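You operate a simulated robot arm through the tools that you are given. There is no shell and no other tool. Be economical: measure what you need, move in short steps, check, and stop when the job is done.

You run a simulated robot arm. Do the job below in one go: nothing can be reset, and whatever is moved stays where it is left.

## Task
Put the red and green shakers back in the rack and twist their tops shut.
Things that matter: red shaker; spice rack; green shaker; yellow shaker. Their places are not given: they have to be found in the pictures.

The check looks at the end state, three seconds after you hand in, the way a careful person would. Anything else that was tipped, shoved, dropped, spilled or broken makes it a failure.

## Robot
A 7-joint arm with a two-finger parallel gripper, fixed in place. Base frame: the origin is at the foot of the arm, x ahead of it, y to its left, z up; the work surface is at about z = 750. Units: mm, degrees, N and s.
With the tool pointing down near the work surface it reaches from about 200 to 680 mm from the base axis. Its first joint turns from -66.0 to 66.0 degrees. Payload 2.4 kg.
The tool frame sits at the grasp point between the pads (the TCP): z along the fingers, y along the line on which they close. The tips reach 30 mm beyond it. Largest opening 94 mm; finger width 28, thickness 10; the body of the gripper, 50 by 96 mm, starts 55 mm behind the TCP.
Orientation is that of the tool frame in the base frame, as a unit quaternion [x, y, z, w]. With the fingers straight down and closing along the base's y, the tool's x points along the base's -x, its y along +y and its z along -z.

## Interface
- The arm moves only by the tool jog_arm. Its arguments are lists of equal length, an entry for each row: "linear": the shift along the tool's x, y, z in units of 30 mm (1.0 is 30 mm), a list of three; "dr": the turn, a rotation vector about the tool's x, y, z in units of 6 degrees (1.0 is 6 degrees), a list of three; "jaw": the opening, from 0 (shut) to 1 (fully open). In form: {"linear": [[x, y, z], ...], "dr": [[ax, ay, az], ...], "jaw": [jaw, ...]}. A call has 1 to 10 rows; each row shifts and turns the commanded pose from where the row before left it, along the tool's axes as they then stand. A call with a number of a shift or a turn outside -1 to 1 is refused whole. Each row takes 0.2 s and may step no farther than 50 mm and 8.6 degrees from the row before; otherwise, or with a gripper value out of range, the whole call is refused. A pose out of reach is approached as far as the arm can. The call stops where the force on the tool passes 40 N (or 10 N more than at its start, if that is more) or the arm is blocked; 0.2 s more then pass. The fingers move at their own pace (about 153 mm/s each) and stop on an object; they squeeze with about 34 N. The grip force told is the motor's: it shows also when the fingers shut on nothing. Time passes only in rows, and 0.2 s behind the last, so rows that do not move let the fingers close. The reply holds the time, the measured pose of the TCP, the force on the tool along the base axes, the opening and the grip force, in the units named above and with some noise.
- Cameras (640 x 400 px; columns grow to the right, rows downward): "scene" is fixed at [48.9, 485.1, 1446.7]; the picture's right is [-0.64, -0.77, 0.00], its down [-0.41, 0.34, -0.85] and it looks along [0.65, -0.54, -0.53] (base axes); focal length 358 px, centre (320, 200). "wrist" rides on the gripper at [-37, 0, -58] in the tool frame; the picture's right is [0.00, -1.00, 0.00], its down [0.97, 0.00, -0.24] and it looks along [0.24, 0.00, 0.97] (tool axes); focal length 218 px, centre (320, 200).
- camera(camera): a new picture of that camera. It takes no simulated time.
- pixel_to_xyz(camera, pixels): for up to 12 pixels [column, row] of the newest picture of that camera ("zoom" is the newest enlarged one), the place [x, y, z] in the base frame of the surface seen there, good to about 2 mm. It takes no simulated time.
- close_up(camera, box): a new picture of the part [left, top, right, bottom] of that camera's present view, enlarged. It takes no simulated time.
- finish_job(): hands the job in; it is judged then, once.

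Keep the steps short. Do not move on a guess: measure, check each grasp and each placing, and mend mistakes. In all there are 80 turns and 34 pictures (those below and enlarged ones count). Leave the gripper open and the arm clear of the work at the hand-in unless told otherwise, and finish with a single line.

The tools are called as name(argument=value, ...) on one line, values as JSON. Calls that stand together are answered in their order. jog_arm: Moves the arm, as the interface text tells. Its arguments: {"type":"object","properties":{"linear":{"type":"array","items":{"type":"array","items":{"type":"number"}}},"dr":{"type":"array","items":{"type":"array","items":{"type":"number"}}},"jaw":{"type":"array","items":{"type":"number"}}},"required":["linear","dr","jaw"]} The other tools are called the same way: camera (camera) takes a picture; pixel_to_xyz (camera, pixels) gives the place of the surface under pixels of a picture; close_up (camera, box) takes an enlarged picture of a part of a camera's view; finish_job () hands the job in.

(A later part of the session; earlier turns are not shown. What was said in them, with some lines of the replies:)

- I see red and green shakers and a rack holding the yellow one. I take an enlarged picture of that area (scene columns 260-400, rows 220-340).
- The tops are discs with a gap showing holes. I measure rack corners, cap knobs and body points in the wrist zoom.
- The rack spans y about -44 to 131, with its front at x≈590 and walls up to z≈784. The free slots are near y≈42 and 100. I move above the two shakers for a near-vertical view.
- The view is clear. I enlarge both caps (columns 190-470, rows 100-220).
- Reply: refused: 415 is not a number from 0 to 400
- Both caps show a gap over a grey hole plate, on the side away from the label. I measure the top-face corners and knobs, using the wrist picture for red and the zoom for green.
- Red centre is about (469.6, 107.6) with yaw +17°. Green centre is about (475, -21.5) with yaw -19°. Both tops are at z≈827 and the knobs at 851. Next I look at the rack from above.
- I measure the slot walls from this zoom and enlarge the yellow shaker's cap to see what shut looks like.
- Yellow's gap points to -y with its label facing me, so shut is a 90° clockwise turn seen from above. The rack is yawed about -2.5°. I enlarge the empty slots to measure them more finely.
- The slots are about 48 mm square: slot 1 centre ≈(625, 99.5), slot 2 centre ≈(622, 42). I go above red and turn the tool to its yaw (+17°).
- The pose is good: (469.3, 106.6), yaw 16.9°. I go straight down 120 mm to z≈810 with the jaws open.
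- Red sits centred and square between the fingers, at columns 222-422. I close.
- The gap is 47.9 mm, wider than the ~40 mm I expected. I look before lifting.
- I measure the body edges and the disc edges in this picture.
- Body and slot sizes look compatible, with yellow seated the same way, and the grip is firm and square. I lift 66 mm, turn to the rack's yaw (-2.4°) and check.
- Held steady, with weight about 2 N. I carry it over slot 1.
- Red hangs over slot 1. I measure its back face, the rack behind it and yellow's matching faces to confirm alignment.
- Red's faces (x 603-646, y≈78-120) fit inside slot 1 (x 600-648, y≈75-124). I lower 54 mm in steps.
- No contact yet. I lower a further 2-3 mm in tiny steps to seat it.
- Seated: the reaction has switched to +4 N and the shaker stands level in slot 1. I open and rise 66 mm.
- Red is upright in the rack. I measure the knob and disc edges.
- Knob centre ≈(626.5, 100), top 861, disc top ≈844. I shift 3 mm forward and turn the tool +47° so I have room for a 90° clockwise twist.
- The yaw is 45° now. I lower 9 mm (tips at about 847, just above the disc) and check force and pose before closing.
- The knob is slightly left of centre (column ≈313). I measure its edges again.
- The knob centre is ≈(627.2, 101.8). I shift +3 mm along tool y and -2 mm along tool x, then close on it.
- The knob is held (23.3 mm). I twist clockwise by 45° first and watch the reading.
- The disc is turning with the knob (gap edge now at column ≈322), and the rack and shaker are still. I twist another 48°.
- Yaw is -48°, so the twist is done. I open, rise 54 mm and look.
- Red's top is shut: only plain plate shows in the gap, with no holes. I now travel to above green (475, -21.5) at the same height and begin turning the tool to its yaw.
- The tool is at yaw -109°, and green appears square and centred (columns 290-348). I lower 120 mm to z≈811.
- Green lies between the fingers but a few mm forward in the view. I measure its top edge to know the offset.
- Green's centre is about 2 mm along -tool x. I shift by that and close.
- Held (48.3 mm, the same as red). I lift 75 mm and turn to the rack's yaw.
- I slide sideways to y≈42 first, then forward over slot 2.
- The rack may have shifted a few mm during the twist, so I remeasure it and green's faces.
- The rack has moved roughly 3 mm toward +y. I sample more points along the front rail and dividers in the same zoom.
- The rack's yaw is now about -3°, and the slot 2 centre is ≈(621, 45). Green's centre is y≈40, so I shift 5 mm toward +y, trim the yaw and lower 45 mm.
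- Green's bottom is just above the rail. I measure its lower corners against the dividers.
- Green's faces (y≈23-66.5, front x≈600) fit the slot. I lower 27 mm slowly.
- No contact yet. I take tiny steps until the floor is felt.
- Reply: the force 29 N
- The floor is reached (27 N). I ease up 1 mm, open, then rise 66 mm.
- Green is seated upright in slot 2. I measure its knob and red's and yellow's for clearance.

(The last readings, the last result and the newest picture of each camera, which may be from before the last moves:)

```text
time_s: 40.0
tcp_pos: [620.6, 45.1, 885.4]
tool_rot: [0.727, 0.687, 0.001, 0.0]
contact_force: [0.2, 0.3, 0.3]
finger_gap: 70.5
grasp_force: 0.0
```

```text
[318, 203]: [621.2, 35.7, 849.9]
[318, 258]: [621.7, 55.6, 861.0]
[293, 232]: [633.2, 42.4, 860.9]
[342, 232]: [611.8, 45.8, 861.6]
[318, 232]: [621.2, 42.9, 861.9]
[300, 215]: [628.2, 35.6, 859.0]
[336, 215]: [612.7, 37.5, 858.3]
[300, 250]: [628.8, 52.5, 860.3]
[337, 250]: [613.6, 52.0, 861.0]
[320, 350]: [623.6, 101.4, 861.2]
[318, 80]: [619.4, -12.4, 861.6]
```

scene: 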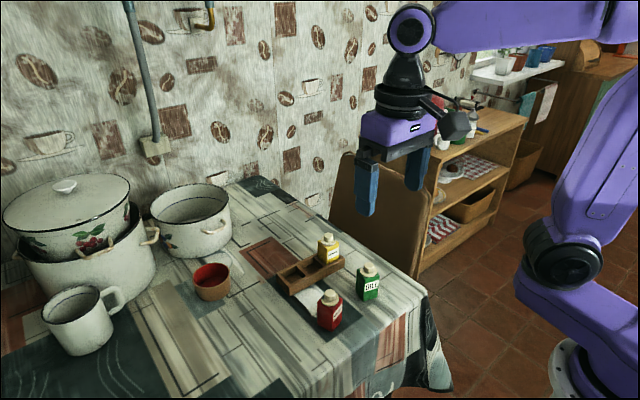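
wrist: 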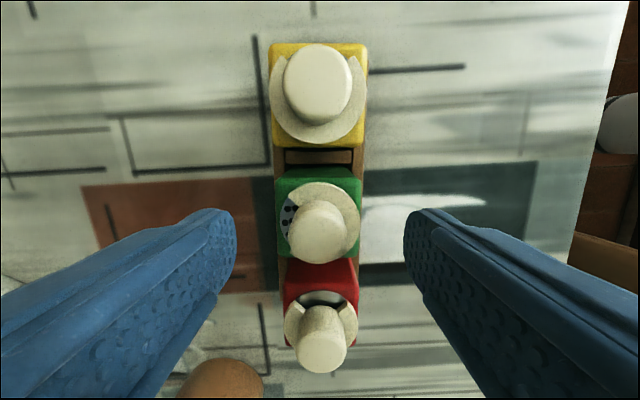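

The knob centre is ≈(621.6, 44.2). I rise 15 mm, nudge 2.7 mm, set the jaws to 50 mm and turn the tool to about +24° in two calls.

jog_arm(linear=[[0, 0, -0.5], [-0.09, 0.02, 0], [0, 0, 0], [0, 0, 0], [0, 0, 0], [0, 0, 0], [0, 0, 0], [0, 0, 0], [0, 0, 0], [0, 0, 0]], dr=[[0, 0, -0.9], [0, 0, -0.98], [0, 0, -0.98], [0, 0, -0.98], [0, 0, -0.98], [0, 0, -0.98], [0, 0, -0.98], [0, 0, -0.98], [0, 0, -0.98], [0, 0, -0.98]], jaw=[0.53, 0.53, 0.53, 0.53, 0.53, 0.53, 0.53, 0.53, 0.53, 0.53])

jog_arm(linear=[[0, 0, 0], [0, 0, 0], [0, 0, 0], [0, 0, 0], [0, 0, 0], [0, 0, 0], [0, 0, 0], [0, 0, 0], [0, 0, 0], [0, 0, 0]], dr=[[0, 0, -0.98], [0, 0, -0.98], [0, 0, -0.98], [0, 0, -0.98], [0, 0, -0.98], [0, 0, -0.98], [0, 0, -0.98], [0, 0, -0.98], [0, 0, -0.98], [0, 0, -0.98]], jaw=[0.53, 0.53, 0.53, 0.53, 0.53, 0.53, 0.53, 0.53, 0.53, 0.53])

camera(camera="wrist")

```text
time_s: 42.2
tcp_pos: [621.6, 44.7, 899.8]
tool_rot: [0.299, 0.954, 0.0, 0.0]
contact_force: [-0.4, 0.3, 0.4]
finger_gap: 49.5
grasp_force: 0.0
```

```text
time_s: 44.4
tcp_pos: [621.2, 43.5, 899.3]
tool_rot: [-0.209, 0.978, 0.0, 0.0]
contact_force: [0.7, -0.8, -0.6]
finger_gap: 49.7
grasp_force: 0.0
```

```text
5 pictures are left
```

wrist: 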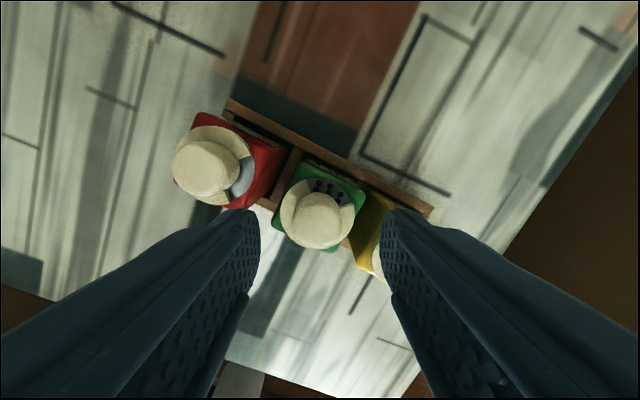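

pixel_to_xyz(camera="wrist", pixels=[[296, 218], [338, 218], [317, 196], [317, 246], [317, 218], [302, 235], [332, 235], [303, 204], [331, 204]])

```text
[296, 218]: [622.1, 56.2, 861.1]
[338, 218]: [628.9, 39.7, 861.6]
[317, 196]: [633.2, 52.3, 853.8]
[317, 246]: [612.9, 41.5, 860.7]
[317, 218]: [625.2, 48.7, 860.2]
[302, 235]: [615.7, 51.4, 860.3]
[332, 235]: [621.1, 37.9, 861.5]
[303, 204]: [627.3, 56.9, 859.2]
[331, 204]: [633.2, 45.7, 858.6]
```

The knob centre is ≈(622.7, 45.7), about 2 mm off the TCP. I correct, lower 22.5 mm so the tips sit above the disc, and close on the knob.

jog_arm(linear=[[-0.06, 0.03, 0], [0, 0, 0.3], [0, 0, 0.25], [0, 0, 0.2], [0, 0, 0], [0, 0, 0], [0, 0, 0], [0, 0, 0]], dr=[[0, 0, 0], [0, 0, 0], [0, 0, 0], [0, 0, 0], [0, 0, 0], [0, 0, 0], [0, 0, 0], [0, 0, 0]], jaw=[0.53, 0.53, 0.53, 0.53, 0.53, 0, 0, 0])

```text
time_s: 46.2
tcp_pos: [621.6, 45.2, 878.6]
tool_rot: [-0.207, 0.978, -0.001, 0.0]
contact_force: [0.4, -0.3, -0.6]
finger_gap: 23.4
grasp_force: 33.5
```

The knob is held (23.4 mm). I twist clockwise 46°.

jog_arm(linear=[[0, 0, 0], [0, 0, 0], [0, 0, 0], [0, 0, 0], [0, 0, 0], [0, 0, 0], [0, 0, 0], [0, 0, 0], [0, 0, 0], [0, 0, 0]], dr=[[0, 0, 0.77], [0, 0, 0.77], [0, 0, 0.77], [0, 0, 0.77], [0, 0, 0.77], [0, 0, 0.77], [0, 0, 0.77], [0, 0, 0.77], [0, 0, 0.77], [0, 0, 0.77]], jaw=[0, 0, 0, 0, 0, 0, 0, 0, 0, 0])

```text
time_s: 48.4
tcp_pos: [622.4, 45.8, 877.9]
tool_rot: [0.194, 0.981, 0.0, 0.0]
contact_force: [-2.5, -2.7, 11.1]
finger_gap: 23.3
grasp_force: 33.8
```

It turns with small forces. I twist the remaining 47°.

jog_arm(linear=[[0, 0, 0], [0, 0, 0], [0, 0, 0], [0, 0, 0], [0, 0, 0], [0, 0, 0], [0, 0, 0], [0, 0, 0], [0, 0, 0], [0, 0, 0]], dr=[[0, 0, 0.78], [0, 0, 0.78], [0, 0, 0.78], [0, 0, 0.78], [0, 0, 0.78], [0, 0, 0.78], [0, 0, 0.78], [0, 0, 0.78], [0, 0, 0.78], [0, 0, 0.78]], jaw=[0, 0, 0, 0, 0, 0, 0, 0, 0, 0])

```text
time_s: 50.6
tcp_pos: [623.2, 46.2, 878.4]
tool_rot: [0.567, 0.824, 0.001, 0.001]
contact_force: [-4.2, -4.3, 13.4]
finger_gap: 23.5
grasp_force: 34.1
```

I've turned 93° in all. I open to 50 mm, rise 60 mm and look.

jog_arm(linear=[[0, 0, 0], [0, 0, 0], [0, 0, -0.5], [0, 0, -0.7], [0, 0, -0.8], [0, 0, 0]], dr=[[0, 0, 0], [0, 0, 0], [0, 0, 0], [0, 0, 0], [0, 0, 0], [0, 0, 0]], jaw=[0.5, 0.5, 0.5, 0.5, 0.5, 1])

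close_up(camera="wrist", box=[220, 90, 420, 240])

```text
time_s: 52.0
tcp_pos: [623.7, 44.8, 938.6]
tool_rot: [0.567, 0.823, 0.0, 0.0]
contact_force: [0.1, 0.0, -0.2]
finger_gap: 93.7
grasp_force: 0.1
```

```text
2.67 times, centred on (320, 165) of wrist
```

zoom: 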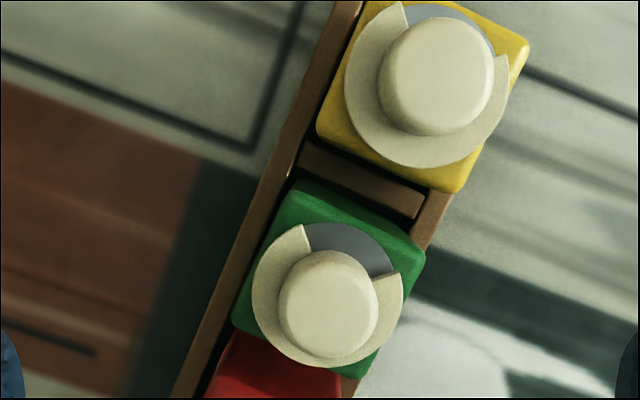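

Green's gap now matches yellow's and no holes show. I raise and retract the arm, then take a final scene check.

jog_arm(linear=[[0, 0, -1], [0, 0, -1], [0, 0, -1], [0, 0, -1], [0, 0, -1], [0, -0.9, -0.5], [0, -0.9, -0.5], [0, -0.9, -0.5], [0, -0.9, -0.5], [0, 0, 0]], dr=[[0, 0, 0], [0, 0, 0], [0, 0, 0], [0, 0, 0], [0, 0, 0], [0, 0, 0], [0, 0, 0], [0, 0, 0], [0, 0, 0], [0, 0, 0]], jaw=[1, 1, 1, 1, 1, 1, 1, 1, 1, 1])

close_up(camera="scene", box=[264, 202, 392, 318])

camera(camera="wrist")

```text
time_s: 54.2
tcp_pos: [520.1, 8.8, 1148.4]
tool_rot: [0.567, 0.824, 0.0, 0.0]
contact_force: [0.7, -0.2, -0.3]
finger_gap: 94.1
grasp_force: 0.1
```

```text
3.45 times, centred on (328, 260) of scene
```

zoom: 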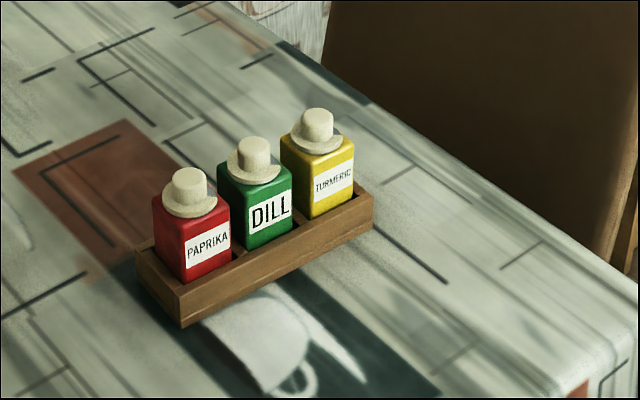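

```text
2 pictures are left
```

wrist: 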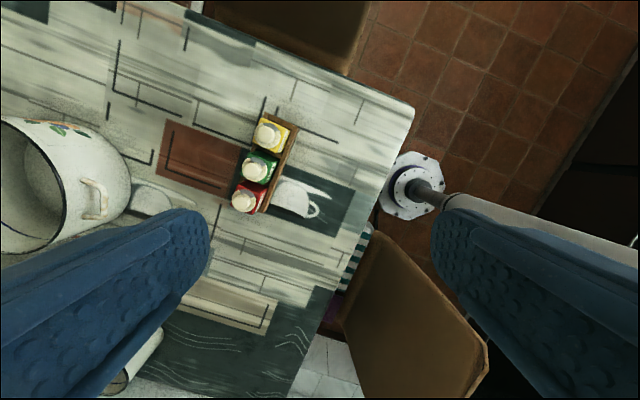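

All three stand level in the rack. I take one last enlarged look at the caps (columns 220-310, rows 110-220).

close_up(camera="wrist", box=[210, 108, 320, 220])

```text
3.57 times, centred on (265, 164) of wrist
```

zoom: 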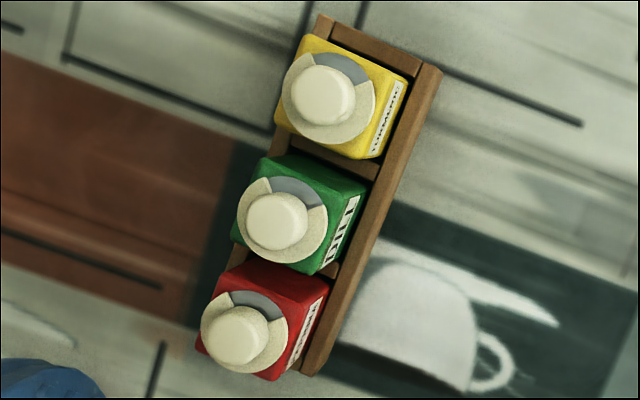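

All three gaps match and no holes show. The jaws are open and the arm is clear, so I hand in.

finish_job()

```text
The job is handed in.
```

The red and green shakers are back in the rack with their tops twisted shut, and the yellow one is still upright in its slot; the rack slid about 3 mm while I twisted the red top, and I left it there.
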